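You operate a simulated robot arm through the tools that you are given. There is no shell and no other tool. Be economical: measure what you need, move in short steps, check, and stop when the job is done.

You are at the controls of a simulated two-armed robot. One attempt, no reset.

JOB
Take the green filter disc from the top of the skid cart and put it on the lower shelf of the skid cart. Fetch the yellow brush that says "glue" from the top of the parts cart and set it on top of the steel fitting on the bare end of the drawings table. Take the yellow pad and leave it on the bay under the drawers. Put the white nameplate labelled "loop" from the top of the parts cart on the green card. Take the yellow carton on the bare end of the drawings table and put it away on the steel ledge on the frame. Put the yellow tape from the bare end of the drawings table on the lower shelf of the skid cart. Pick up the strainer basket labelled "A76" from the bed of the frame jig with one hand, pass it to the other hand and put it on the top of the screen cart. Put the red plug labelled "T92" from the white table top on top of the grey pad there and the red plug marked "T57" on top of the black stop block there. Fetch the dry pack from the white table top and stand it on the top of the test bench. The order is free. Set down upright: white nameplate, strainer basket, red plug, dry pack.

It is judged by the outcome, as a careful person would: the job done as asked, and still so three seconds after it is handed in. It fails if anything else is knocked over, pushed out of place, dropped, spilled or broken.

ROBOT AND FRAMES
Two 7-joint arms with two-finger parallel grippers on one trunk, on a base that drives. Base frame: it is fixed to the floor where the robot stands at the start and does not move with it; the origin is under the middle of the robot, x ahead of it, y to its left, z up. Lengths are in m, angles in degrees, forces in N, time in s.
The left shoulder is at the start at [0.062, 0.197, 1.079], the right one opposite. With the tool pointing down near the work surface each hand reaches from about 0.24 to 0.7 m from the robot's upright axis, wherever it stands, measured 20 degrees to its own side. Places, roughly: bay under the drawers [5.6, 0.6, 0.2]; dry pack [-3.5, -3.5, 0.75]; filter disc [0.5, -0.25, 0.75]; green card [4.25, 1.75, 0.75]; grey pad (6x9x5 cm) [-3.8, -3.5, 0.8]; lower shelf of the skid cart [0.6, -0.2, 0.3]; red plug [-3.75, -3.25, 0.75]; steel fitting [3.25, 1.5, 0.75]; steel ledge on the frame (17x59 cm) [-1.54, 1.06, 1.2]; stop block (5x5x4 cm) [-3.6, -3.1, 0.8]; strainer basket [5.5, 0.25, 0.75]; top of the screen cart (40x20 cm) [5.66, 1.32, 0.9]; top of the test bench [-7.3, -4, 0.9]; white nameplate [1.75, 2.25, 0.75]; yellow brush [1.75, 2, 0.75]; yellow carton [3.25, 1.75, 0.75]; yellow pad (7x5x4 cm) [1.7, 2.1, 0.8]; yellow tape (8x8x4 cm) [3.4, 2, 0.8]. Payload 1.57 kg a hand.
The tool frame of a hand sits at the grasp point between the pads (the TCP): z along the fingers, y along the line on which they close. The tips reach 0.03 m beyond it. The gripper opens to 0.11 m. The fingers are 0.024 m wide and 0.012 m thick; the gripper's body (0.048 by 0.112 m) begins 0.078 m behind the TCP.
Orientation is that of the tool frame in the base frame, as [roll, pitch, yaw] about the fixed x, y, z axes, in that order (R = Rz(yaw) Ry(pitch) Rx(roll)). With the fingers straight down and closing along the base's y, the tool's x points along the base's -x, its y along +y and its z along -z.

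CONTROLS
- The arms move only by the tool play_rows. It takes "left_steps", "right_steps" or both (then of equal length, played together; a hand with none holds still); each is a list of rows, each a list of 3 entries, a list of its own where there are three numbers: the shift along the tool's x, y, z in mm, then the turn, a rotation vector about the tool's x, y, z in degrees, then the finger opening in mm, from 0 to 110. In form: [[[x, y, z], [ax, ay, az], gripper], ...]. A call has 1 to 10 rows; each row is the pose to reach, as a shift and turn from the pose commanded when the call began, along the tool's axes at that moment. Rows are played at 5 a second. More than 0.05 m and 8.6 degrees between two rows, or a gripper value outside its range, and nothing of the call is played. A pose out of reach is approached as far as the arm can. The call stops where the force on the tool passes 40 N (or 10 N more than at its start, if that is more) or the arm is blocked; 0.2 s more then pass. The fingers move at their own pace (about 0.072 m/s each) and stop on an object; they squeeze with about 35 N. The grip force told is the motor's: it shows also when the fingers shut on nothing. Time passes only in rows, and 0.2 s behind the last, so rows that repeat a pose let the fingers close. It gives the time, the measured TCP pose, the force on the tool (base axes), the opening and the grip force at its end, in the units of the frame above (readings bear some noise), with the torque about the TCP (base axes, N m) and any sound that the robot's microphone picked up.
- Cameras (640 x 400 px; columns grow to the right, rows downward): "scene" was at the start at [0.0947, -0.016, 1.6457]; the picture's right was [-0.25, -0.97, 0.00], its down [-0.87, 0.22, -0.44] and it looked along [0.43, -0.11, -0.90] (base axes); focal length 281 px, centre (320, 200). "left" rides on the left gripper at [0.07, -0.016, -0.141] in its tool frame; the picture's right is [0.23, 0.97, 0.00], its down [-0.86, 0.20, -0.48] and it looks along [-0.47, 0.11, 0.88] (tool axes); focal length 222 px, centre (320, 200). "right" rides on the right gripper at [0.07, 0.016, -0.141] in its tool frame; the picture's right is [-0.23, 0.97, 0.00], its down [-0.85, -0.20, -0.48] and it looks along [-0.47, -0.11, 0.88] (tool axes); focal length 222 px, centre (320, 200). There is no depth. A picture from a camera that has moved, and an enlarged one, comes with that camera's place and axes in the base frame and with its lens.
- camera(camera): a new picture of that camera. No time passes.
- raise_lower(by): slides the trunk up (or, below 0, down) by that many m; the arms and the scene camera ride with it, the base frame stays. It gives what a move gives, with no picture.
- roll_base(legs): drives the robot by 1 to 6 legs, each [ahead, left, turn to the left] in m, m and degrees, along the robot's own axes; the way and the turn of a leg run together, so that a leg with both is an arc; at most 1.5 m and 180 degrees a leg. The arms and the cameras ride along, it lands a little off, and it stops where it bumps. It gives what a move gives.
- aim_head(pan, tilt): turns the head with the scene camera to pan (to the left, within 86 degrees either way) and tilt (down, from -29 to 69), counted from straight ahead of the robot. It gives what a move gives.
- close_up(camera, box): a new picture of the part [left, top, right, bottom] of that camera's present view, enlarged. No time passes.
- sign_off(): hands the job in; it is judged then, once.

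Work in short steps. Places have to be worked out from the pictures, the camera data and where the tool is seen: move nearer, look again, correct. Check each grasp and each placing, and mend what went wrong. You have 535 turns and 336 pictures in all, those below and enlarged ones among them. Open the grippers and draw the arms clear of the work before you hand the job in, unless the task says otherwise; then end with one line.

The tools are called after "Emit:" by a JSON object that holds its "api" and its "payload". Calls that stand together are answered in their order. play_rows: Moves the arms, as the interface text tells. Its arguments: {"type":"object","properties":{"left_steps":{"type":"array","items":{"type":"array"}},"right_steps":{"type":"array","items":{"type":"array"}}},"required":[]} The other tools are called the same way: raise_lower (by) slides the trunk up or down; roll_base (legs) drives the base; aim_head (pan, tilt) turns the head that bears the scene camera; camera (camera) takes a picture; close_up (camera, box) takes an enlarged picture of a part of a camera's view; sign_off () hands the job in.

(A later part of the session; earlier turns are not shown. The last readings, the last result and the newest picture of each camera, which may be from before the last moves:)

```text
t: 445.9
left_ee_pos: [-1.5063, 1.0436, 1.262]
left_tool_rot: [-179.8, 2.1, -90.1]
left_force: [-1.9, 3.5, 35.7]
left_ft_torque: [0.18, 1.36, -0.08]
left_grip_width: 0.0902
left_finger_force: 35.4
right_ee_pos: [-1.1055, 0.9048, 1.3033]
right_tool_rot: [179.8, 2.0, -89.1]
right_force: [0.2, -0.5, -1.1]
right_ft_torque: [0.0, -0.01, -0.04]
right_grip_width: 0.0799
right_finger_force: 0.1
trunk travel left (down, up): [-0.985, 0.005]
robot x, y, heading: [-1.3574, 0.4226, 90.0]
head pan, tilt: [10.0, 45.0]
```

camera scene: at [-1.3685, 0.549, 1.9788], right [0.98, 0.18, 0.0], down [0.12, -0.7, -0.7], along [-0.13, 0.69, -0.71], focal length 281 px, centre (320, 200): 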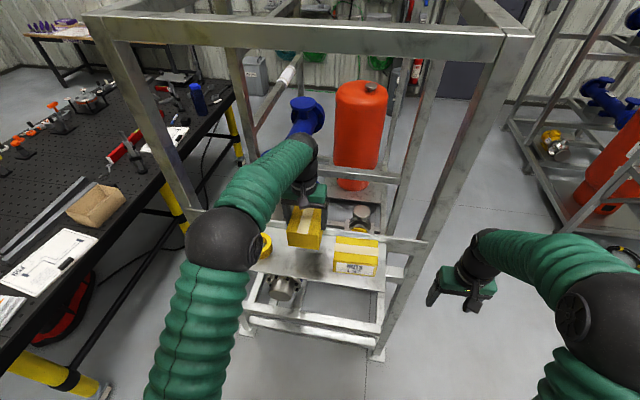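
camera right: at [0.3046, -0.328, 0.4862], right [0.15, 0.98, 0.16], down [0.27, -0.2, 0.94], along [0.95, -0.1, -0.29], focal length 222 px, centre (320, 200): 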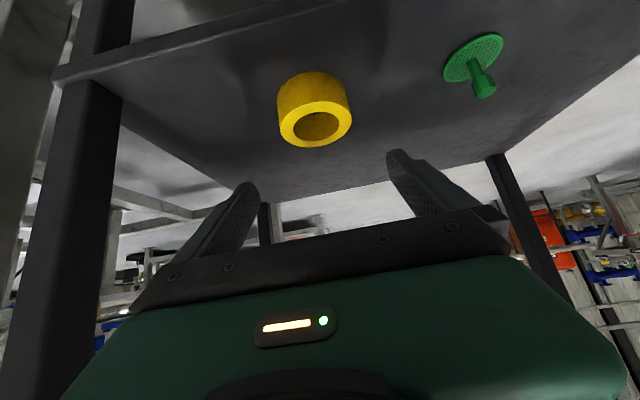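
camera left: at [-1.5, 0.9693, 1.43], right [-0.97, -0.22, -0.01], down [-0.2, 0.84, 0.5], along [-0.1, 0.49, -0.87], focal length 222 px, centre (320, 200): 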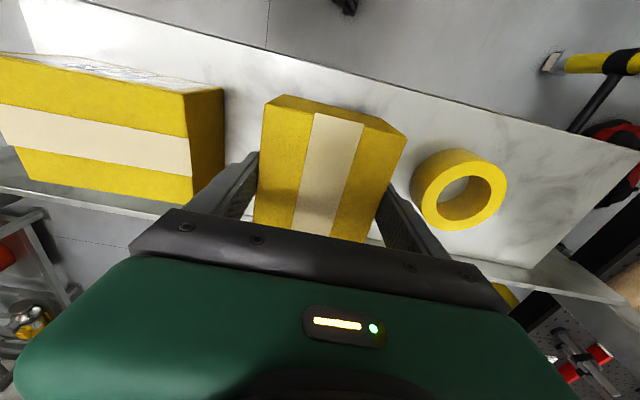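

Contact. Ease up 3 mm, open modestly, and lift straight up.

Emit:
{"api": "play_rows", "payload": {"left_steps": [[[0, 0, -3], [0, 0, 0], 50], [[0, 0, -3], [0, 0, 0], 95], [[0, 0, -3], [0, 0, 0], 104], [[0, 0, -3], [0, 0, 0], 104], [[0, 0, -25], [0, 0, 0], 104], [[0, 0, -70], [0, 0, 0], 104], [[30, 0, -100], [0, 0, 0], 104], [[75, 0, -110], [0, 0, 0], 104]]}}

Emit:
{"api": "camera", "payload": {"camera": "left"}}

Emit:
{"api": "close_up", "payload": {"camera": "scene", "box": [220, 170, 420, 300]}}

```text
t: 447.7
left_ee_pos: [-1.5083, 0.9615, 1.367]
left_tool_rot: [-179.6, 1.5, -90.2]
left_force: [-0.7, 0.5, 0.4]
left_ft_torque: [0.02, 0.04, 0.0]
left_grip_width: 0.1038
left_finger_force: 0.1
right_ee_pos: [-1.1061, 0.9047, 1.3035]
right_tool_rot: [180.0, 1.9, -89.0]
right_force: [-0.5, 0.8, 0.1]
right_ft_torque: [0.01, -0.01, 0.04]
right_grip_width: 0.0801
right_finger_force: 0.1
trunk travel left (down, up): [-0.985, 0.005]
robot x, y, heading: [-1.3599, 0.4251, 90.1]
head pan, tilt: [10.0, 45.0]
```

```text
160 pictures are left
camera left: at [-1.4941, 0.8894, 1.5072], right [-0.97, -0.22, -0.01], down [-0.2, 0.84, 0.5], along [-0.1, 0.49, -0.87], focal length 222 px, centre (320, 200)
```

left: 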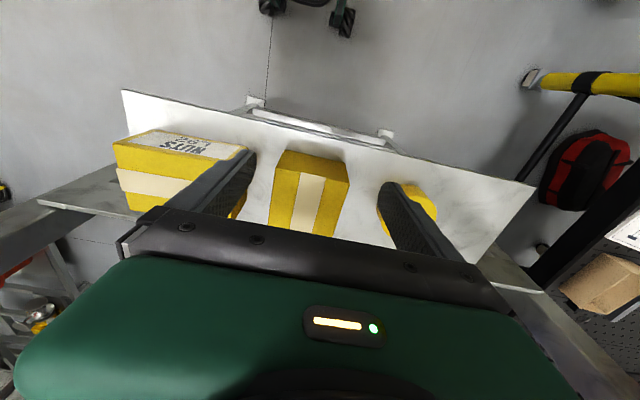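

```text
3.08 times, centred on (320, 235) of scene
camera zoom: at [-1.3694, 0.5321, 1.9798], right [0.98, 0.18, 0.0], down [0.12, -0.7, -0.71], along [-0.12, 0.7, -0.71], focal length 865 px, centre (320, 92)
```

zoom: 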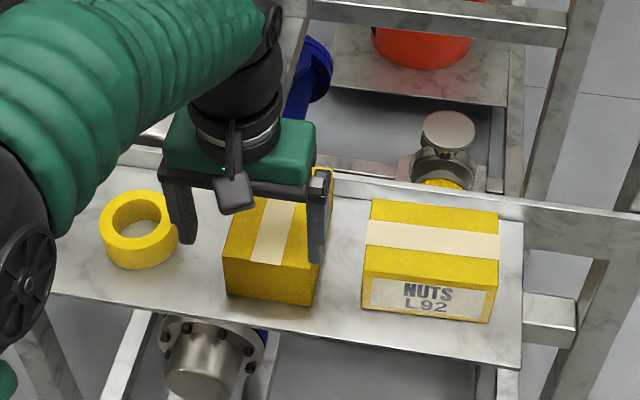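

Carton is on the ledge. Back off and turn toward the white table (southwest).

Emit:
{"api": "roll_base", "payload": {"legs": [[-0.6, 0, 0], [0, 0, 130]]}}

Emit:
{"api": "raise_lower", "payload": {"by": -0.2}}

Emit:
{"api": "aim_head", "payload": {"pan": 0, "tilt": 25}}

Emit:
{"api": "camera", "payload": {"camera": "scene"}}

```text
t: 456.5
left_ee_pos: [-1.6637, -0.6517, 1.3661]
left_tool_rot: [-179.5, 1.5, 40.6]
left_force: [-0.1, 1.0, -0.2]
left_ft_torque: [-0.04, 0.0, 0.04]
left_grip_width: 0.1041
left_finger_force: 0.1
right_ee_pos: [-1.8824, -0.3097, 1.3011]
right_tool_rot: [179.9, 1.8, 41.6]
right_force: [-1.0, 0.4, -0.5]
right_ft_torque: [-0.01, -0.02, -0.01]
right_grip_width: 0.0801
right_finger_force: 0.1
trunk travel left (down, up): [-0.985, 0.005]
robot x, y, heading: [-1.3508, -0.1799, -138.9]
head pan, tilt: [10.0, 45.0]
```

```text
t: 458.7
left_ee_pos: [-1.6608, -0.6514, 1.1658]
left_tool_rot: [-179.6, 1.6, 40.6]
left_force: [-0.3, -0.2, -0.8]
left_ft_torque: [0.01, 0.02, 0.01]
left_grip_width: 0.1039
left_finger_force: 0.0
right_ee_pos: [-1.8815, -0.3091, 1.1021]
right_tool_rot: [-180.0, 1.9, 41.8]
right_force: [0.4, 0.6, -0.2]
right_ft_torque: [0.01, 0.01, -0.04]
right_grip_width: 0.08
right_finger_force: 0.0
trunk travel left (down, up): [-0.785, 0.205]
robot x, y, heading: [-1.3488, -0.186, -139.0]
head pan, tilt: [10.0, 45.0]
```

```text
t: 459.5
left_ee_pos: [-1.6634, -0.6497, 1.1666]
left_tool_rot: [-179.6, 1.5, 40.6]
left_force: [0.5, 0.0, -0.4]
left_ft_torque: [0.02, 0.04, 0.0]
left_grip_width: 0.1039
left_finger_force: 0.0
right_ee_pos: [-1.8821, -0.3083, 1.1017]
right_tool_rot: [179.8, 1.7, 41.7]
right_force: [0.4, 1.2, -0.6]
right_ft_torque: [0.03, 0.02, 0.0]
right_grip_width: 0.0799
right_finger_force: 0.0
trunk travel left (down, up): [-0.785, 0.205]
robot x, y, heading: [-1.3513, -0.1841, -139.3]
head pan, tilt: [0.0, 25.0]
```

```text
158 pictures are left
camera scene: at [-1.4466, -0.265, 1.81], right [-0.66, 0.76, 0.0], down [0.32, 0.28, -0.91], along [-0.68, -0.59, -0.43], focal length 281 px, centre (320, 200)
```

scene: 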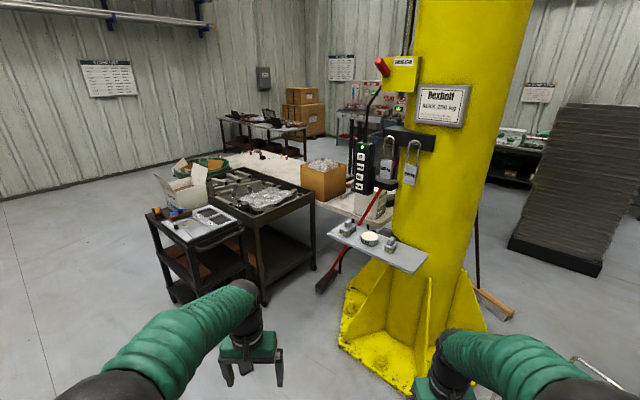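

White table is behind the column, reachable around the dark carts. Turn to face −x and slide along −y, then look.

Emit:
{"api": "roll_base", "payload": {"legs": [[0, 0, -41], [0, 1.45, 0], [0, 1.45, 0]]}}

Emit:
{"api": "camera", "payload": {"camera": "scene"}}

```text
t: 475.4
left_ee_pos: [-1.861, -3.2156, 1.167]
left_tool_rot: [-179.7, 1.6, 0.4]
left_force: [0.3, 0.5, 0.0]
left_ft_torque: [-0.01, 0.02, 0.0]
left_grip_width: 0.1038
left_finger_force: 0.1
right_ee_pos: [-1.8071, -2.8129, 1.1022]
right_tool_rot: [179.8, 1.8, 1.5]
right_force: [0.0, 0.6, -1.0]
right_ft_torque: [0.02, 0.0, 0.02]
right_grip_width: 0.08
right_finger_force: 0.1
trunk travel left (down, up): [-0.785, 0.205]
robot x, y, heading: [-1.3214, -3.0611, -179.0]
head pan, tilt: [0.0, 25.0]
```

```text
157 pictures are left
camera scene: at [-1.4473, -3.058, 1.81], right [-0.01, 1.0, 0.0], down [0.42, 0.0, -0.91], along [-0.91, -0.01, -0.42], focal length 281 px, centre (320, 200)
```

scene: 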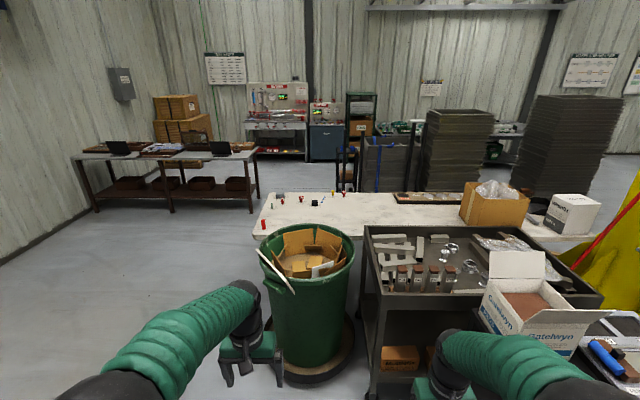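

Items are on the left (−y) end of the white table, behind a bin. Zoom in.

Emit:
{"api": "close_up", "payload": {"camera": "scene", "box": [240, 170, 400, 260]}}

Emit:
{"api": "close_up", "payload": {"camera": "scene", "box": [60, 70, 400, 230]}}

```text
4.00 times, centred on (320, 215) of scene
camera zoom: at [-1.4473, -3.058, 1.81], right [-0.01, 1.0, 0.0], down [0.42, 0.0, -0.91], along [-0.91, -0.01, -0.42], focal length 1125 px, centre (320, 140)
```

zoom: 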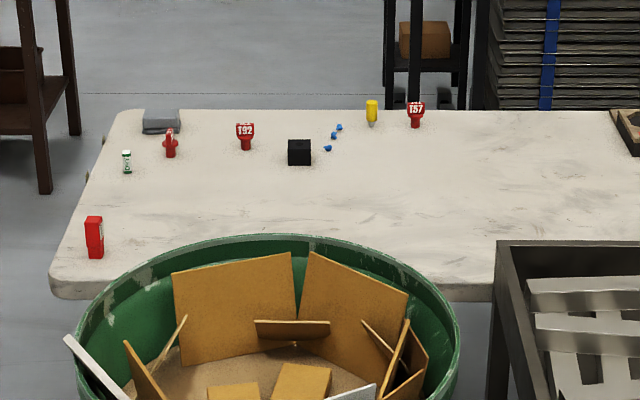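

```text
1.88 times, centred on (230, 150) of scene
camera zoom: at [-1.4473, -3.058, 1.81], right [-0.01, 1.0, 0.0], down [0.42, 0.0, -0.91], along [-0.91, -0.01, -0.42], focal length 529 px, centre (489, 294)
```

zoom: 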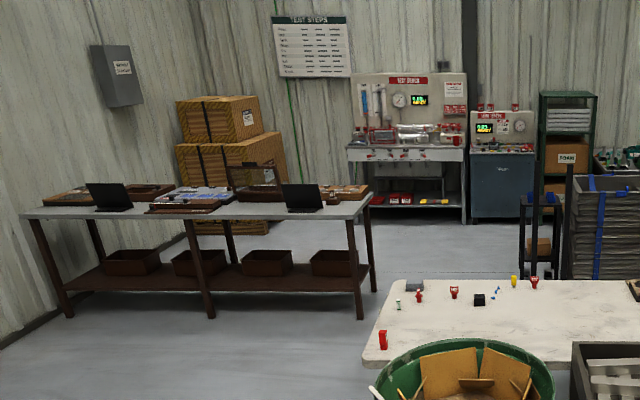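

Plan: stand on the far (−x) side of the white table facing +x. Drive around its −y end.

Emit:
{"api": "roll_base", "payload": {"legs": [[0, 1.3, -1], [1.5, 0, 0], [1.5, 0, 0], [0.35, 0, 0], [0, 0, 180]]}}

Emit:
{"api": "aim_head", "payload": {"pan": 20, "tilt": 35}}

Emit:
{"api": "camera", "payload": {"camera": "scene"}}

```text
t: 497.6
left_ee_pos: [-5.1422, -4.5883, 1.1694]
left_tool_rot: [-180.0, 1.7, 1.0]
left_force: [-0.4, 0.5, -0.8]
left_ft_torque: [-0.06, -0.04, 0.0]
left_grip_width: 0.1042
left_finger_force: 0.0
right_ee_pos: [-5.0923, -4.1841, 1.1017]
right_tool_rot: [179.6, 1.9, 2.0]
right_force: [-0.4, 0.3, 0.3]
right_ft_torque: [-0.01, -0.04, -0.01]
right_grip_width: 0.0796
right_finger_force: 0.1
trunk travel left (down, up): [-0.785, 0.205]
robot x, y, heading: [-4.606, -4.4334, -178.5]
head pan, tilt: [0.0, 25.0]
stopped in leg 4: the robot was blocked; the commanded pose is now the measured one
```

```text
t: 498.4
left_ee_pos: [-5.1448, -4.5931, 1.1683]
left_tool_rot: [-179.8, 1.8, 0.9]
left_force: [0.1, -0.1, 0.7]
left_ft_torque: [-0.04, 0.0, 0.0]
left_grip_width: 0.104
left_finger_force: 0.1
right_ee_pos: [-5.0949, -4.1893, 1.1024]
right_tool_rot: [179.6, 2.0, 2.0]
right_force: [0.2, -0.1, -0.7]
right_ft_torque: [0.02, -0.01, 0.01]
right_grip_width: 0.0801
right_finger_force: 0.0
trunk travel left (down, up): [-0.785, 0.205]
robot x, y, heading: [-4.6101, -4.43, -178.6]
head pan, tilt: [20.0, 35.0]
```

```text
154 pictures are left
camera scene: at [-4.732, -4.4638, 1.7938], right [-0.36, 0.93, 0.0], down [0.54, 0.21, -0.82], along [-0.76, -0.3, -0.58], focal length 281 px, centre (320, 200)
```

scene: 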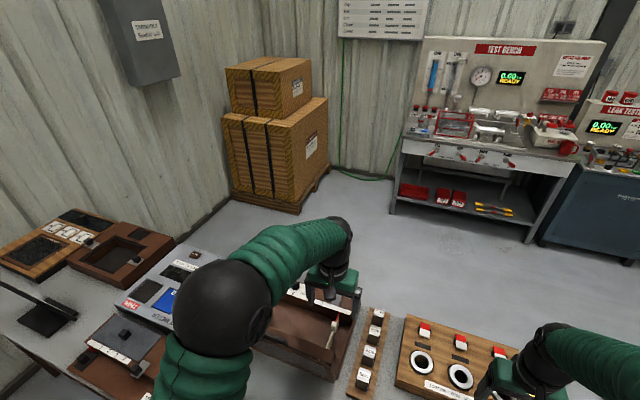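

The base met a bench ahead. Look down to see the state before backing off.

Emit:
{"api": "aim_head", "payload": {"pan": 0, "tilt": 60}}

Emit:
{"api": "camera", "payload": {"camera": "scene"}}

```text
t: 499.3
left_ee_pos: [-5.1381, -4.5945, 1.1705]
left_tool_rot: [-179.7, 2.0, 0.7]
left_force: [0.7, -0.5, -0.8]
left_ft_torque: [-0.05, 0.03, -0.02]
left_grip_width: 0.1039
left_finger_force: 0.1
right_ee_pos: [-5.0895, -4.1906, 1.1051]
right_tool_rot: [179.7, 2.2, 2.1]
right_force: [-0.3, -0.7, -0.6]
right_ft_torque: [0.01, -0.03, -0.02]
right_grip_width: 0.0802
right_finger_force: 0.0
trunk travel left (down, up): [-0.785, 0.205]
robot x, y, heading: [-4.6071, -4.4372, -179.1]
head pan, tilt: [0.0, 60.0]
```

```text
153 pictures are left
camera scene: at [-4.708, -4.435, 1.7602], right [-0.02, 1.0, 0.0], down [0.87, 0.02, -0.5], along [-0.5, -0.01, -0.87], focal length 281 px, centre (320, 200)
```

scene: 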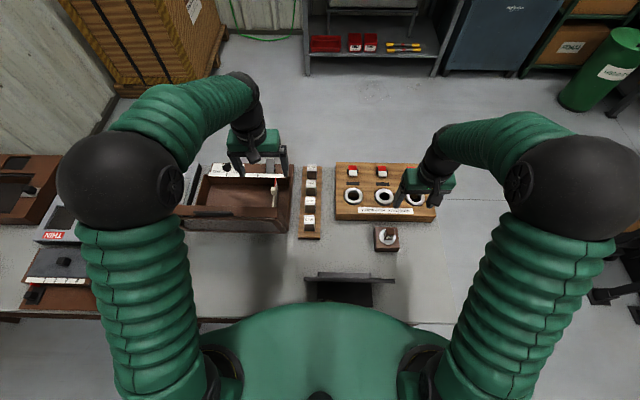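

Bench edge is close ahead. Back away to x≈−3.95, turn around to face +x, and slide to the far side of the white table.

Emit:
{"api": "roll_base", "payload": {"legs": [[-0.65, 0, 0], [0, 0, 180]]}}

Emit:
{"api": "aim_head", "payload": {"pan": 60, "tilt": 35}}

Emit:
{"api": "camera", "payload": {"camera": "scene"}}

```text
t: 510.3
left_ee_pos: [-3.4245, -4.2427, 1.1698]
left_tool_rot: [-179.7, 1.9, -177.9]
left_force: [-0.1, -0.2, -0.3]
left_ft_torque: [0.0, 0.03, -0.02]
left_grip_width: 0.1041
left_finger_force: 0.0
right_ee_pos: [-3.4648, -4.6472, 1.1045]
right_tool_rot: [179.7, 2.2, -176.8]
right_force: [-0.1, -1.0, -0.5]
right_ft_torque: [0.0, -0.01, 0.0]
right_grip_width: 0.0799
right_finger_force: 0.2
trunk travel left (down, up): [-0.785, 0.205]
robot x, y, heading: [-3.9537, -4.4133, 2.5]
head pan, tilt: [0.0, 60.0]
```

```text
t: 511.6
left_ee_pos: [-3.4264, -4.2426, 1.1706]
left_tool_rot: [-179.7, 2.0, -177.8]
left_force: [0.0, 0.2, -0.4]
left_ft_torque: [0.01, -0.01, 0.0]
left_grip_width: 0.1039
left_finger_force: 0.1
right_ee_pos: [-3.4669, -4.6464, 1.1054]
right_tool_rot: [179.8, 2.1, -176.7]
right_force: [0.2, -0.6, -0.1]
right_ft_torque: [0.01, 0.02, -0.01]
right_grip_width: 0.0799
right_finger_force: 0.1
trunk travel left (down, up): [-0.785, 0.205]
robot x, y, heading: [-3.9555, -4.4166, 2.6]
head pan, tilt: [60.0, 35.0]
```

```text
152 pictures are left
camera scene: at [-3.8759, -4.3349, 1.7944], right [0.89, -0.46, 0.0], down [-0.27, -0.51, -0.82], along [0.38, 0.73, -0.57], focal length 281 px, centre (320, 200)
```

scene: 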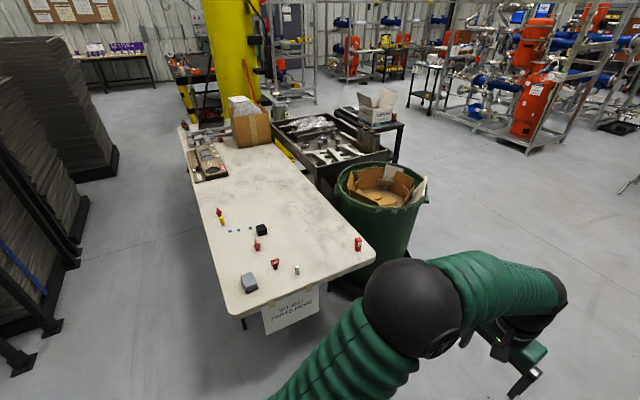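

Emit:
{"api": "close_up", "payload": {"camera": "scene", "box": [200, 190, 380, 310]}}

```text
3.33 times, centred on (290, 250) of scene
camera zoom: at [-3.8759, -4.3349, 1.7944], right [0.89, -0.46, 0.0], down [-0.27, -0.51, -0.82], along [0.38, 0.73, -0.57], focal length 938 px, centre (420, 33)
```

zoom: 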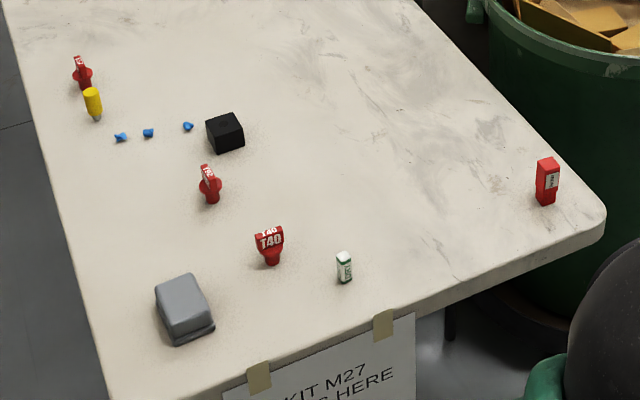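

Items clear: T92, T57, T40 (decoy), grey pad, black block, dry pack (white/green). Slide to the far side.

Emit:
{"api": "roll_base", "payload": {"legs": [[-0.42, 0, -2.6], [0, 1.1, 0]]}}

Emit:
{"api": "aim_head", "payload": {"pan": 0, "tilt": 52}}

Emit:
{"api": "camera", "payload": {"camera": "scene"}}

```text
t: 519.4
left_ee_pos: [-3.835, -3.1848, 1.1716]
left_tool_rot: [-179.8, 2.0, 179.9]
left_force: [0.0, 0.0, 0.6]
left_ft_torque: [0.02, -0.03, 0.0]
left_grip_width: 0.1041
left_finger_force: 0.0
right_ee_pos: [-3.8908, -3.5875, 1.1041]
right_tool_rot: [179.7, 2.1, -179.1]
right_force: [0.0, -0.2, 0.5]
right_ft_torque: [0.01, 0.03, 0.01]
right_grip_width: 0.0801
right_finger_force: 0.2
trunk travel left (down, up): [-0.785, 0.205]
robot x, y, heading: [-4.3674, -3.3314, 0.3]
head pan, tilt: [60.0, 35.0]
```

```text
t: 520.6
left_ee_pos: [-3.8362, -3.1804, 1.1711]
left_tool_rot: [-179.7, 2.1, 179.8]
left_force: [0.2, 0.4, -0.3]
left_ft_torque: [-0.01, -0.04, 0.01]
left_grip_width: 0.1042
left_finger_force: 0.0
right_ee_pos: [-3.8928, -3.5848, 1.1064]
right_tool_rot: [179.9, 2.4, -179.1]
right_force: [0.2, -0.3, -0.2]
right_ft_torque: [-0.01, 0.01, -0.01]
right_grip_width: 0.0799
right_finger_force: 0.1
trunk travel left (down, up): [-0.785, 0.205]
robot x, y, heading: [-4.3653, -3.3335, 0.4]
head pan, tilt: [0.0, 52.0]
```

```text
150 pictures are left
camera scene: at [-4.2558, -3.3323, 1.7699], right [0.01, -1.0, 0.0], down [-0.79, -0.01, -0.61], along [0.61, 0.0, -0.79], focal length 281 px, centre (320, 200)
```

scene: 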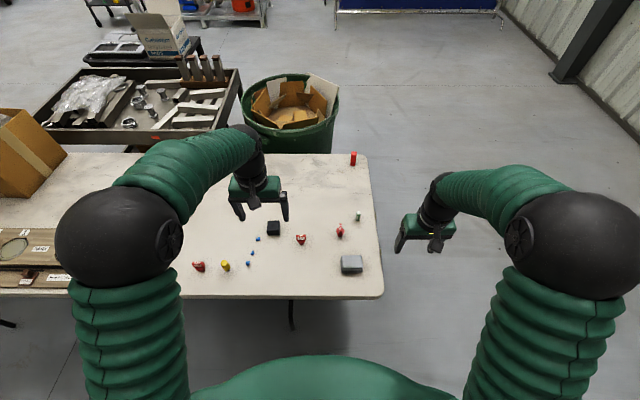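

Emit:
{"api": "close_up", "payload": {"camera": "scene", "box": [180, 200, 400, 310]}}

Emit:
{"api": "close_up", "payload": {"camera": "scene", "box": [280, 190, 380, 290]}}

```text
2.91 times, centred on (290, 255) of scene
camera zoom: at [-4.2558, -3.3323, 1.7699], right [0.01, -1.0, 0.0], down [-0.79, -0.01, -0.61], along [0.61, 0.0, -0.79], focal length 818 px, centre (407, 40)
```

zoom: 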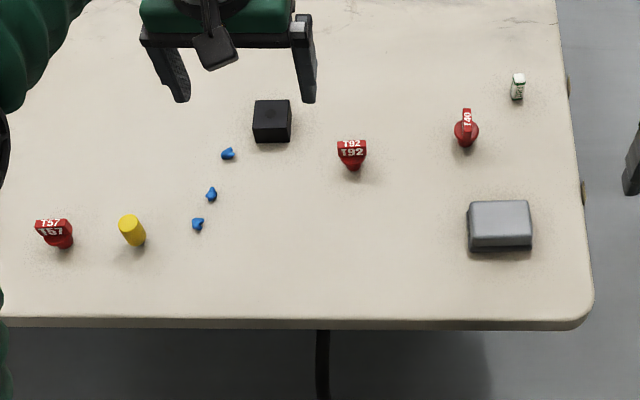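

```text
4.00 times, centred on (330, 240) of scene
camera zoom: at [-4.2558, -3.3323, 1.7699], right [0.01, -1.0, 0.0], down [-0.79, -0.01, -0.61], along [0.61, 0.0, -0.79], focal length 1125 px, centre (280, 40)
```

zoom: 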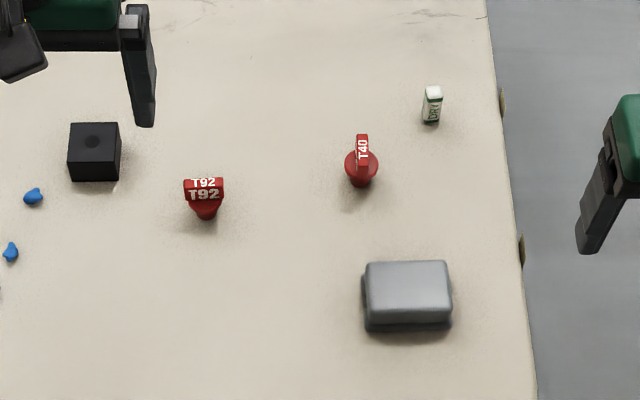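

Shift the base so that the right hand can serve T92 and the grey pad.

Emit:
{"api": "roll_base", "payload": {"legs": [[0.07, 0.13, -0.4]]}}

Emit:
{"api": "raise_lower", "payload": {"by": -0.08}}

Emit:
{"api": "play_rows", "payload": {"right_steps": [[[-30, 35, 0], [0, 0, 0], 70], [[-60, 70, 0], [0, 0, 0], 70], [[-90, 105, 0], [0, 0, 0], 70], [[-100, 135, 0], [0, 0, 0], 70], [[-100, 135, 0], [0, 0, 0], 70]]}}

Emit:
{"api": "camera", "payload": {"camera": "right"}}

```text
t: 522.0
left_ee_pos: [-3.7657, -3.0755, 1.1758]
left_tool_rot: [179.4, 2.3, 179.3]
left_force: [0.0, -1.5, -0.2]
left_ft_torque: [0.15, 0.03, 0.01]
left_grip_width: 0.1042
left_finger_force: 0.0
right_ee_pos: [-3.8245, -3.4761, 1.1021]
right_tool_rot: [178.9, 2.4, -179.4]
right_force: [-0.1, -2.3, -1.0]
right_ft_torque: [0.12, -0.03, 0.0]
right_grip_width: 0.0799
right_finger_force: 0.1
trunk travel left (down, up): [-0.785, 0.205]
robot x, y, heading: [-4.2974, -3.2037, -0.0]
head pan, tilt: [0.0, 52.0]
```

```text
t: 523.2
left_ee_pos: [-3.7657, -3.0409, 1.091]
left_tool_rot: [-179.0, 2.2, 179.5]
left_force: [-0.5, 0.3, -0.1]
left_ft_torque: [-0.01, -0.02, -0.03]
left_grip_width: 0.1039
left_finger_force: 0.1
right_ee_pos: [-3.8247, -3.4434, 1.0291]
right_tool_rot: [-179.4, 2.4, -179.3]
right_force: [0.3, 0.3, -0.5]
right_ft_torque: [-0.02, 0.01, -0.01]
right_grip_width: 0.0799
right_finger_force: 0.1
trunk travel left (down, up): [-0.705, 0.285]
robot x, y, heading: [-4.2962, -3.2043, -0.0]
head pan, tilt: [0.0, 52.0]
```

```text
t: 524.4
left_ee_pos: [-3.7671, -3.0598, 1.0928]
left_tool_rot: [-179.7, 2.2, 179.2]
left_force: [0.8, -0.5, -0.8]
left_ft_torque: [0.0, 0.02, 0.01]
left_grip_width: 0.1039
left_finger_force: 0.1
right_ee_pos: [-3.7251, -3.3255, 1.0304]
right_tool_rot: [179.9, 2.4, -179.5]
right_force: [-0.2, -0.5, 0.3]
right_ft_torque: [0.01, 0.02, -0.01]
right_grip_width: 0.07
right_finger_force: 0.1
trunk travel left (down, up): [-0.705, 0.285]
robot x, y, heading: [-4.2959, -3.2086, 0.1]
head pan, tilt: [0.0, 52.0]
```

```text
147 pictures are left
camera right: at [-3.8015, -3.3115, 1.1698], right [0.22, 0.98, 0.01], down [0.84, -0.19, 0.51], along [0.5, -0.1, -0.86], focal length 222 px, centre (320, 200)
```

right: 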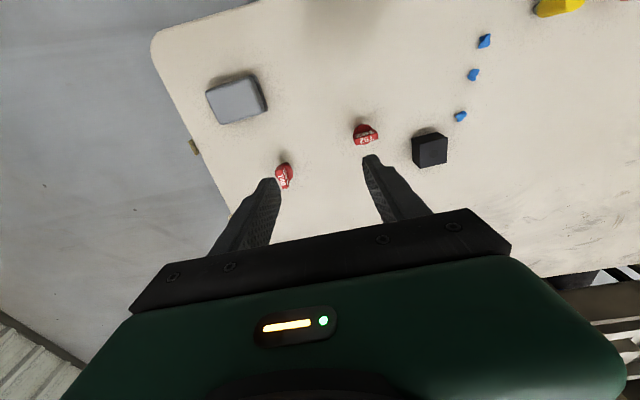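

T92 head ≈(−3.686, −3.257). Move above it, removing the slight pitch.

Emit:
{"api": "play_rows", "payload": {"right_steps": [[[-13, 23, 30], [0, 0.8, 0], 70], [[-26, 46, 65], [0, 1.6, 0], 70], [[-39, 68, 100], [0, 2.4, 0], 70], [[-39, 68, 120], [0, 2.4, 0], 70], [[-39, 68, 120], [0, 2.4, 0], 70]]}}

Emit:
{"api": "camera", "payload": {"camera": "right"}}

```text
t: 525.6
left_ee_pos: [-3.7669, -3.0524, 1.093]
left_tool_rot: [-179.4, 2.2, 179.4]
left_force: [0.2, 0.8, -0.1]
left_ft_torque: [-0.01, 0.0, -0.01]
left_grip_width: 0.104
left_finger_force: 0.1
right_ee_pos: [-3.6822, -3.2502, 0.9132]
right_tool_rot: [-179.9, 0.0, -179.5]
right_force: [0.2, 1.2, -0.1]
right_ft_torque: [0.0, -0.03, 0.01]
right_grip_width: 0.0701
right_finger_force: 0.0
trunk travel left (down, up): [-0.705, 0.285]
robot x, y, heading: [-4.2964, -3.205, -0.0]
head pan, tilt: [0.0, 52.0]
```

```text
146 pictures are left
camera right: at [-3.7524, -3.2352, 1.0554], right [0.22, 0.98, 0.0], down [0.86, -0.19, 0.48], along [0.47, -0.11, -0.88], focal length 222 px, centre (320, 200)
```

right: 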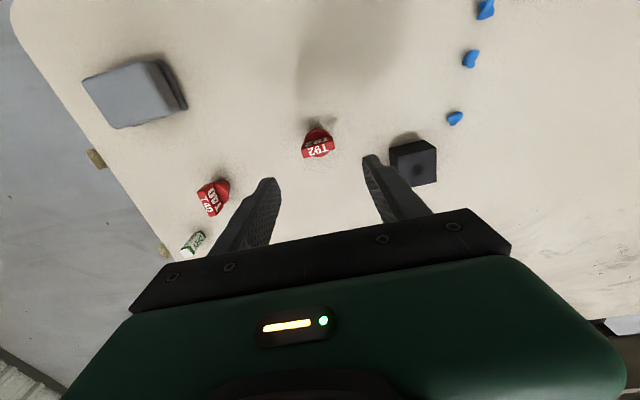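

Emit:
{"api": "close_up", "payload": {"camera": "right", "box": [270, 110, 370, 190]}}

```text
5.00 times, centred on (320, 150) of right
camera zoom: at [-3.7524, -3.2352, 1.0554], right [0.22, 0.98, 0.0], down [0.86, -0.19, 0.48], along [0.47, -0.11, -0.88], focal length 1111 px, centre (320, 450)
```

zoom: 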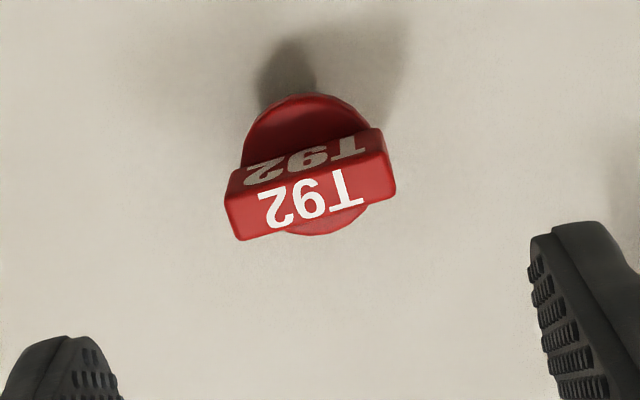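

Bar is ~36 mm wide, aligned with y within ~5°. Align and descend to z≈0.81, opening 60.

Emit:
{"api": "play_rows", "payload": {"right_steps": [[[0, 1, 30], [0, 0, -5], 60], [[0, 1, 65], [0, 0, -5], 60], [[0, 1, 100], [0, 0, -5], 60], [[0, 1, 100], [0, 0, -5], 60]]}}

Emit:
{"api": "close_up", "payload": {"camera": "right", "box": [250, 120, 390, 240]}}

```text
t: 526.6
left_ee_pos: [-3.7662, -3.0524, 1.0935]
left_tool_rot: [-179.4, 2.2, 179.4]
left_force: [-0.1, -0.5, -0.2]
left_ft_torque: [0.02, 0.01, 0.0]
left_grip_width: 0.104
left_finger_force: 0.1
right_ee_pos: [-3.6816, -3.2512, 0.8144]
right_tool_rot: [-179.9, 0.1, -174.5]
right_force: [-1.2, -0.1, 0.7]
right_ft_torque: [0.01, 0.03, -0.02]
right_grip_width: 0.0599
right_finger_force: 0.1
trunk travel left (down, up): [-0.705, 0.285]
robot x, y, heading: [-4.2949, -3.2044, 0.0]
head pan, tilt: [0.0, 52.0]
```

```text
3.33 times, centred on (320, 180) of right
camera zoom: at [-3.7535, -3.2423, 0.9555], right [0.13, 0.99, 0.0], down [0.87, -0.12, 0.48], along [0.47, -0.06, -0.88], focal length 740 px, centre (320, 267)
```

zoom: 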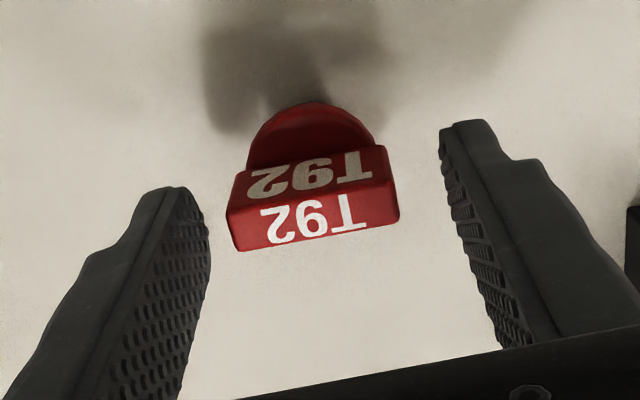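

On axis; lower 11 mm, close, lift.

Emit:
{"api": "play_rows", "payload": {"right_steps": [[[0, 0, 11], [0, 0, 0], 60], [[0, 0, 11], [0, 0, 0], 30], [[0, 0, 11], [0, 0, 0], 0], [[0, 0, 11], [0, 0, 0], 0], [[0, 0, -10], [0, 0, 0], 0], [[0, 0, -50], [0, 0, 0], 0], [[0, 0, -90], [0, 0, 0], 0]]}}

Emit:
{"api": "camera", "payload": {"camera": "right"}}

```text
t: 528.2
left_ee_pos: [-3.7669, -3.0545, 1.0923]
left_tool_rot: [-179.4, 2.2, 179.4]
left_force: [0.2, 1.6, 0.5]
left_ft_torque: [-0.04, -0.02, 0.02]
left_grip_width: 0.1042
left_finger_force: 0.1
right_ee_pos: [-3.6829, -3.2489, 0.9032]
right_tool_rot: [-179.9, -0.1, -174.5]
right_force: [0.0, -0.6, -0.9]
right_ft_torque: [-0.02, 0.0, -0.03]
right_grip_width: 0.0389
right_finger_force: 35.7
trunk travel left (down, up): [-0.705, 0.285]
robot x, y, heading: [-4.2932, -3.2055, 0.1]
head pan, tilt: [0.0, 52.0]
```

```text
143 pictures are left
camera right: at [-3.754, -3.2418, 1.0449], right [0.13, 0.99, 0.0], down [0.87, -0.12, 0.48], along [0.47, -0.06, -0.88], focal length 222 px, centre (320, 200)
```

right: 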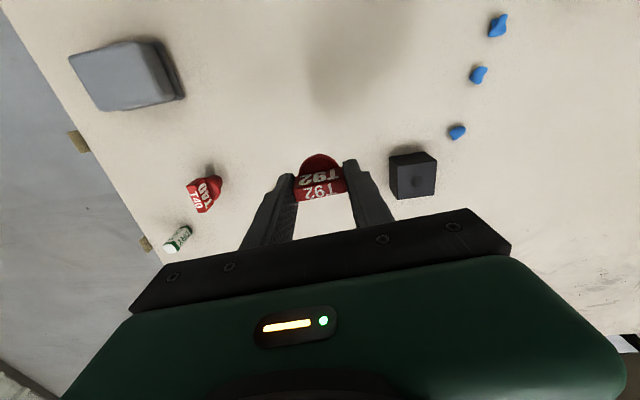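

T92 held. Carry it above the grey pad (~(−3.792, −3.44)).

Emit:
{"api": "play_rows", "payload": {"right_steps": [[[25, -36, -20], [0, 0, 0], 0], [[51, -72, -30], [0, 0, 0], 0], [[76, -108, -30], [0, 0, 0], 0], [[102, -144, -30], [0, 0, 0], 0], [[127, -180, -30], [0, 0, 0], 0], [[127, -180, -30], [0, 0, 0], 0]]}}

Emit:
{"api": "camera", "payload": {"camera": "right"}}

Emit:
{"api": "close_up", "payload": {"camera": "scene", "box": [280, 200, 400, 310]}}

```text
t: 529.6
left_ee_pos: [-3.7656, -3.0544, 1.0906]
left_tool_rot: [-179.5, 2.1, 179.3]
left_force: [0.5, 0.0, -0.3]
left_ft_torque: [0.01, 0.03, -0.02]
left_grip_width: 0.104
left_finger_force: 0.1
right_ee_pos: [-3.7933, -3.4442, 0.9312]
right_tool_rot: [180.0, -0.2, -174.4]
right_force: [0.1, -0.4, -0.7]
right_ft_torque: [0.02, 0.02, 0.0]
right_grip_width: 0.039
right_finger_force: 35.2
trunk travel left (down, up): [-0.705, 0.285]
robot x, y, heading: [-4.2958, -3.2077, -0.2]
head pan, tilt: [0.0, 52.0]
```

```text
142 pictures are left
camera right: at [-3.8642, -3.436, 1.0732], right [0.13, 0.99, 0.0], down [0.87, -0.12, 0.48], along [0.47, -0.06, -0.88], focal length 222 px, centre (320, 200)
```

right: 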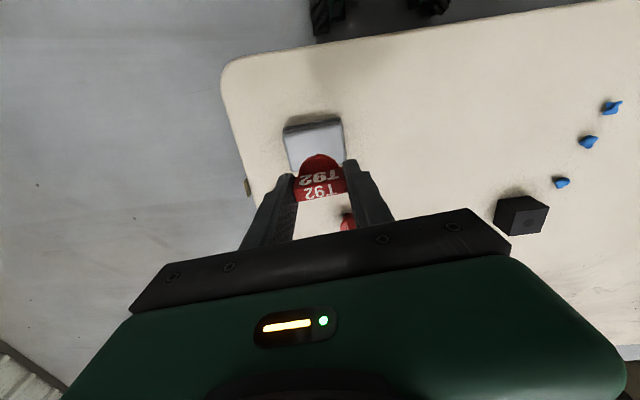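

```text
3.64 times, centred on (340, 255) of scene
camera zoom: at [-4.1847, -3.206, 1.6898], right [0.0, -1.0, 0.0], down [-0.79, 0.0, -0.61], along [0.61, 0.0, -0.79], focal length 1023 px, centre (247, 0)
```

zoom: 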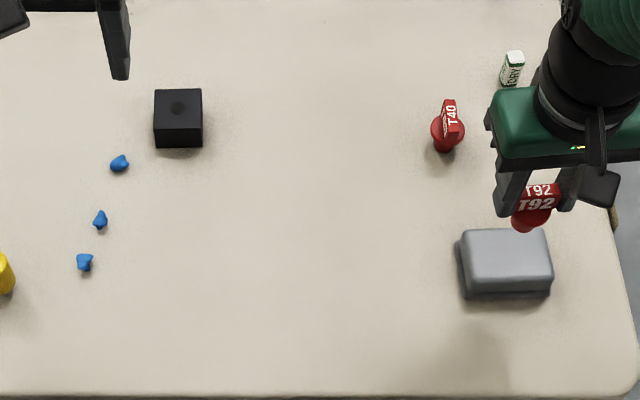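

Pad center ≈(−3.797, −3.448), top ≈0.80. Lower to just above.

Emit:
{"api": "play_rows", "payload": {"right_steps": [[[4, -3, 25], [0, 0, 0], 0], [[4, -4, 50], [0, 0, 0], 0], [[4, -4, 65], [0, 0, 0], 0], [[4, -4, 65], [0, 0, 0], 0]]}}

Emit:
{"api": "close_up", "payload": {"camera": "right", "box": [240, 90, 400, 230]}}

Emit:
{"api": "close_up", "payload": {"camera": "scene", "box": [310, 220, 400, 300]}}

```text
t: 530.6
left_ee_pos: [-3.7663, -3.0554, 1.0926]
left_tool_rot: [-179.5, 2.2, 179.4]
left_force: [0.0, 0.1, 0.1]
left_ft_torque: [0.01, 0.0, -0.02]
left_grip_width: 0.1037
left_finger_force: 0.1
right_ee_pos: [-3.7961, -3.4483, 0.8665]
right_tool_rot: [-180.0, 0.0, -174.5]
right_force: [-0.2, 0.2, -0.5]
right_ft_torque: [0.01, 0.01, -0.01]
right_grip_width: 0.0388
right_finger_force: 34.9
trunk travel left (down, up): [-0.705, 0.285]
robot x, y, heading: [-4.2976, -3.2031, -0.0]
head pan, tilt: [0.0, 52.0]
```

```text
2.86 times, centred on (320, 160) of right
camera zoom: at [-3.8675, -3.4397, 1.0095], right [0.13, 0.99, 0.0], down [0.87, -0.12, 0.48], along [0.47, -0.06, -0.88], focal length 635 px, centre (320, 314)
```

zoom: 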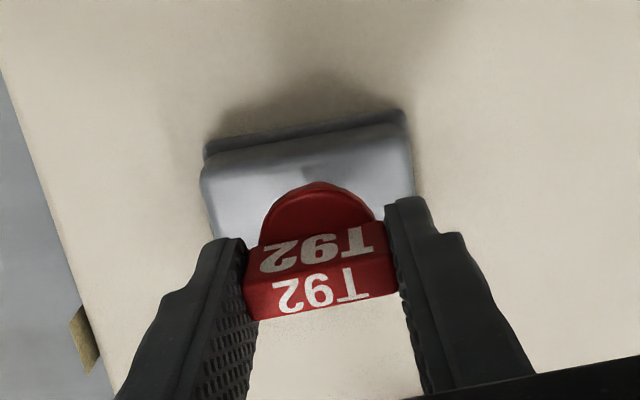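

```text
5.00 times, centred on (355, 260) of scene
camera zoom: at [-4.1858, -3.2052, 1.6899], right [0.0, -1.0, 0.0], down [-0.79, 0.0, -0.61], along [0.61, 0.0, -0.79], focal length 1406 px, centre (145, -100)
```

zoom: 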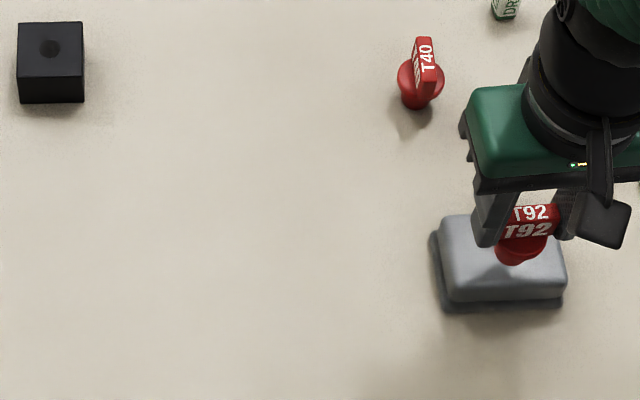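

Over the pad's center. Lower in 2–3 mm steps.

Emit:
{"api": "play_rows", "payload": {"right_steps": [[[0, 1, 4], [0, 0, 0], 0], [[0, 2, 8], [0, 0, 0], 0], [[0, 2, 11], [0, 0, 0], 0], [[0, 2, 13], [0, 0, 0], 0], [[0, 2, 15], [0, 0, 0], 0], [[0, 2, 17], [0, 0, 0], 0]]}}

```text
t: 532.0
left_ee_pos: [-3.766, -3.0555, 1.0926]
left_tool_rot: [-179.6, 2.2, 179.4]
left_force: [-0.3, -0.6, 0.9]
left_ft_torque: [-0.01, 0.02, 0.0]
left_grip_width: 0.1039
left_finger_force: 0.2
right_ee_pos: [-3.7961, -3.446, 0.8507]
right_tool_rot: [-179.9, -0.1, -174.5]
right_force: [-0.7, -0.4, -0.2]
right_ft_torque: [-0.04, -0.01, 0.02]
right_grip_width: 0.039
right_finger_force: 35.4
trunk travel left (down, up): [-0.705, 0.285]
robot x, y, heading: [-4.2909, -3.2025, 0.2]
head pan, tilt: [0.0, 52.0]
```

Emit:
{"api": "play_rows", "payload": {"right_steps": [[[0, 0, 2], [0, 0, 0], 0], [[0, 0, 4], [0, 0, 0], 0], [[0, 0, 6], [0, 0, 0], 0], [[0, 0, 8], [0, 0, 0], 0]]}}

Emit:
{"api": "close_up", "payload": {"camera": "scene", "box": [310, 220, 400, 300]}}

```text
t: 533.0
left_ee_pos: [-3.7686, -3.0533, 1.0931]
left_tool_rot: [-179.5, 2.4, 179.3]
left_force: [-0.6, 0.0, -0.1]
left_ft_torque: [0.01, 0.02, 0.04]
left_grip_width: 0.1037
left_finger_force: 0.2
right_ee_pos: [-3.7963, -3.4455, 0.845]
right_tool_rot: [-179.8, 0.1, -174.5]
right_force: [0.0, -0.3, 7.2]
right_ft_torque: [0.01, -0.01, -0.01]
right_grip_width: 0.039
right_finger_force: 35.0
trunk travel left (down, up): [-0.705, 0.285]
robot x, y, heading: [-4.2979, -3.2045, -0.2]
head pan, tilt: [0.0, 52.0]
```

```text
5.00 times, centred on (355, 260) of scene
camera zoom: at [-4.187, -3.2045, 1.6902], right [0.0, -1.0, 0.0], down [-0.79, 0.0, -0.61], along [0.61, 0.0, -0.79], focal length 1406 px, centre (145, -100)
```

zoom: 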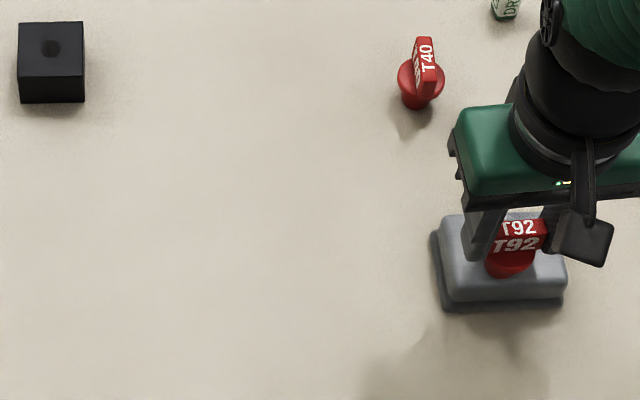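

Contact (7 N), torque balanced. Open and rise straight up.

Emit:
{"api": "play_rows", "payload": {"right_steps": [[[0, 0, 0], [0, 0, 0], 45], [[0, 0, 0], [0, 0, 0], 60], [[0, 0, -10], [0, 0, 0], 65], [[0, 0, -40], [0, 0, 0], 65], [[0, 0, -85], [0, 0, 0], 65], [[30, 0, -110], [0, 0, 0], 65]]}}

Emit:
{"api": "close_up", "payload": {"camera": "scene", "box": [300, 200, 400, 300]}}

Emit:
{"api": "camera", "payload": {"camera": "left"}}

```text
t: 534.4
left_ee_pos: [-3.7673, -3.0541, 1.0931]
left_tool_rot: [-179.5, 2.4, 179.3]
left_force: [-0.6, -0.1, -0.5]
left_ft_torque: [0.01, -0.04, 0.0]
left_grip_width: 0.1042
left_finger_force: 0.0
right_ee_pos: [-3.8291, -3.4479, 0.9557]
right_tool_rot: [180.0, 0.0, -174.4]
right_force: [-1.0, 0.0, 0.3]
right_ft_torque: [0.0, -0.02, -0.01]
right_grip_width: 0.0648
right_finger_force: 0.1
trunk travel left (down, up): [-0.705, 0.285]
robot x, y, heading: [-4.2955, -3.2046, 0.1]
head pan, tilt: [0.0, 52.0]
```

```text
4.00 times, centred on (350, 250) of scene
camera zoom: at [-4.1887, -3.2048, 1.6901], right [0.0, -1.0, 0.0], down [-0.79, 0.0, -0.62], along [0.62, 0.0, -0.79], focal length 1125 px, centre (200, 0)
```

zoom: 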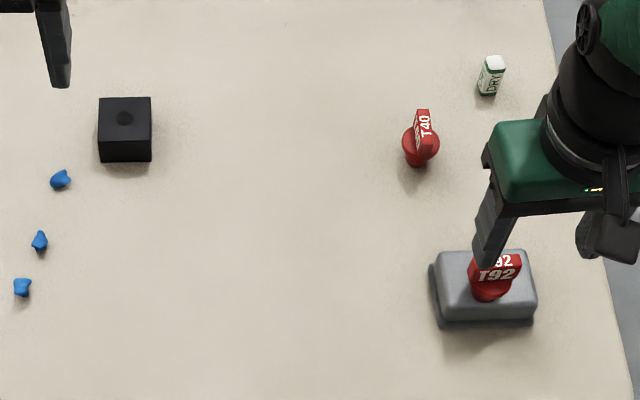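

```text
136 pictures are left
camera left: at [-3.8441, -3.0673, 1.2322], right [-0.22, 0.98, -0.02], down [0.84, 0.19, 0.51], along [0.5, 0.1, -0.86], focal length 222 px, centre (320, 200)
```

left: 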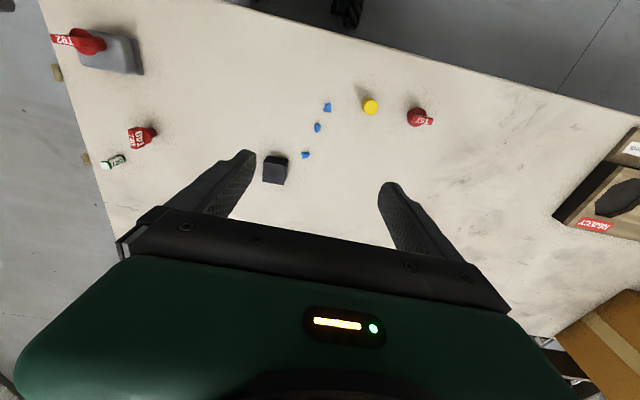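

T92 stands on the pad. Now T57 (≈(−3.807, −2.877)) with the left hand.

Emit:
{"api": "play_rows", "payload": {"left_steps": [[[10, 44, 20], [0, 0.8, 0], 70], [[20, 88, 45], [0, 1.6, 0], 70], [[31, 132, 70], [0, 2.4, 0], 70], [[42, 174, 95], [0, 2.4, 0], 70], [[42, 176, 140], [0, 2.4, 0], 70], [[42, 176, 170], [0, 2.4, 0], 70], [[42, 176, 170], [0, 2.4, 0], 70]]}}

Emit:
{"api": "close_up", "payload": {"camera": "left", "box": [240, 90, 400, 220]}}

```text
refused: row 2 steps farther than a row can; nothing moved
```

```text
3.08 times, centred on (320, 155) of left
camera zoom: at [-3.8441, -3.0673, 1.2322], right [-0.22, 0.98, -0.02], down [0.84, 0.19, 0.51], along [0.5, 0.1, -0.86], focal length 684 px, centre (320, 338)
```

zoom: 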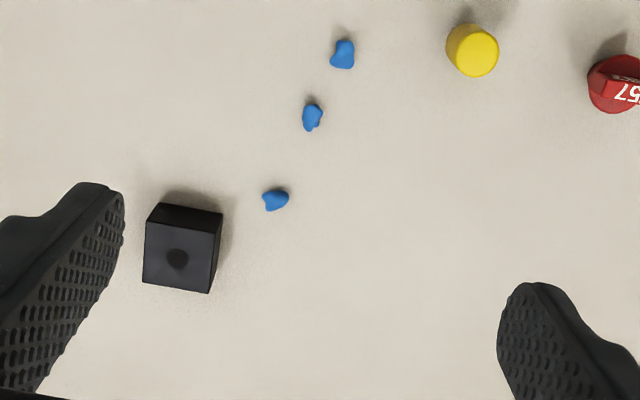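

Emit:
{"api": "play_rows", "payload": {"left_steps": [[[10, 40, 15], [0, 0.8, 0], 70], [[20, 80, 30], [0, 1.6, 0], 70], [[31, 120, 50], [0, 2.4, 0], 70], [[42, 158, 70], [0, 2.4, 0], 70], [[42, 176, 110], [0, 2.4, 0], 70], [[42, 176, 150], [0, 2.4, 0], 70], [[42, 176, 170], [0, 2.4, 0], 70], [[42, 176, 170], [0, 2.4, 0], 70]]}}

Emit:
{"api": "close_up", "payload": {"camera": "left", "box": [240, 90, 400, 220]}}

```text
t: 536.2
left_ee_pos: [-3.8017, -2.8794, 0.919]
left_tool_rot: [-179.5, -0.2, 179.3]
left_force: [-0.2, 0.0, -0.3]
left_ft_torque: [-0.03, -0.01, 0.0]
left_grip_width: 0.0699
left_finger_force: 0.0
right_ee_pos: [-3.8261, -3.4491, 0.9548]
right_tool_rot: [180.0, 0.0, -174.6]
right_force: [0.5, -0.6, 0.1]
right_ft_torque: [0.02, 0.01, 0.03]
right_grip_width: 0.0651
right_finger_force: 0.1
trunk travel left (down, up): [-0.705, 0.285]
robot x, y, heading: [-4.2971, -3.2043, 0.3]
head pan, tilt: [0.0, 52.0]
```

```text
3.08 times, centred on (320, 155) of left
camera zoom: at [-3.8712, -2.8919, 1.0611], right [-0.22, 0.98, -0.01], down [0.86, 0.19, 0.47], along [0.46, 0.1, -0.88], focal length 684 px, centre (320, 338)
```

zoom: 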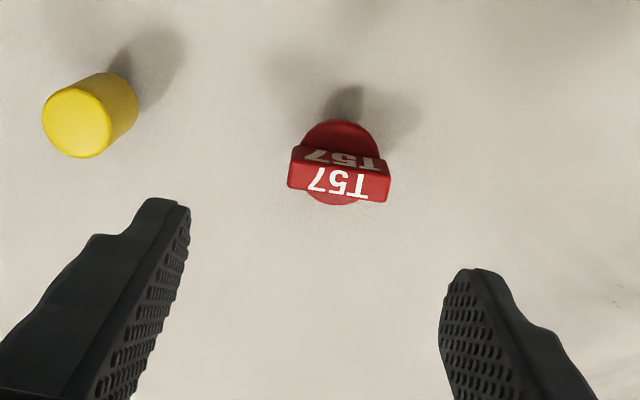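

Offset +7 mm in y. Correct, descend to grip height and close.

Emit:
{"api": "play_rows", "payload": {"left_steps": [[[1, 7, 35], [0, 0, -2.5], 60], [[1, 7, 75], [0, 0, -2.5], 60], [[1, 7, 100], [0, 0, -2.5], 60], [[1, 7, 116], [0, 0, -2.5], 60], [[1, 7, 116], [0, 0, -2.5], 60]]}}

Emit:
{"api": "close_up", "payload": {"camera": "left", "box": [250, 120, 390, 240]}}

```text
t: 537.4
left_ee_pos: [-3.801, -2.8734, 0.8025]
left_tool_rot: [-179.5, -0.2, -178.1]
left_force: [-0.3, -0.6, 0.6]
left_ft_torque: [0.04, 0.0, -0.03]
left_grip_width: 0.06
left_finger_force: 0.2
right_ee_pos: [-3.8259, -3.4483, 0.9556]
right_tool_rot: [-179.9, -0.1, -174.5]
right_force: [0.6, -0.1, 0.4]
right_ft_torque: [-0.01, -0.02, 0.0]
right_grip_width: 0.0652
right_finger_force: 0.1
trunk travel left (down, up): [-0.705, 0.285]
robot x, y, heading: [-4.2936, -3.2053, 0.2]
head pan, tilt: [0.0, 52.0]
```

```text
3.33 times, centred on (320, 180) of left
camera zoom: at [-3.8702, -2.8889, 0.9448], right [-0.26, 0.97, -0.01], down [0.85, 0.23, 0.47], along [0.46, 0.12, -0.88], focal length 740 px, centre (320, 267)
```

zoom: 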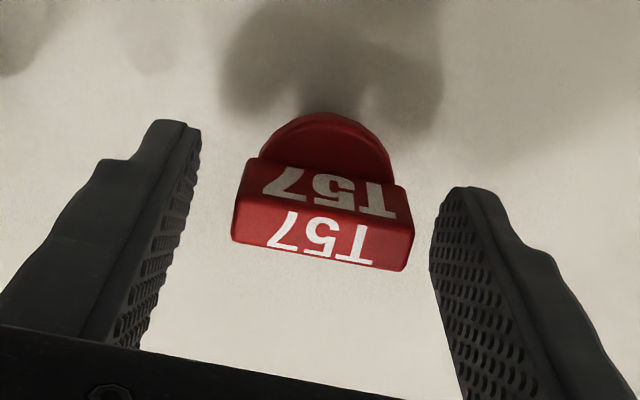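

Bar is centered at the grasp point. Close and lift.

Emit:
{"api": "play_rows", "payload": {"left_steps": [[[0, 0, 0], [0, 0, 0], 30], [[0, 0, 0], [0, 0, 0], 0], [[0, 0, 0], [0, 0, 0], 0], [[0, 0, -15], [0, 0, 0], 0], [[0, 0, -60], [0, 0, 0], 0], [[0, 0, -105], [0, 0, 0], 0], [[0, 0, -120], [0, 0, 0], 0]]}}

```text
t: 539.0
left_ee_pos: [-3.8002, -2.8711, 0.9228]
left_tool_rot: [-179.5, -0.2, -178.2]
left_force: [1.1, -0.8, -1.1]
left_ft_torque: [-0.03, -0.02, 0.01]
left_grip_width: 0.0389
left_finger_force: 35.5
right_ee_pos: [-3.8258, -3.4479, 0.9555]
right_tool_rot: [-179.9, -0.1, -174.5]
right_force: [0.1, -0.2, -0.2]
right_ft_torque: [0.01, 0.02, -0.03]
right_grip_width: 0.065
right_finger_force: 0.1
trunk travel left (down, up): [-0.705, 0.285]
robot x, y, heading: [-4.2961, -3.2081, -0.1]
head pan, tilt: [0.0, 52.0]
```

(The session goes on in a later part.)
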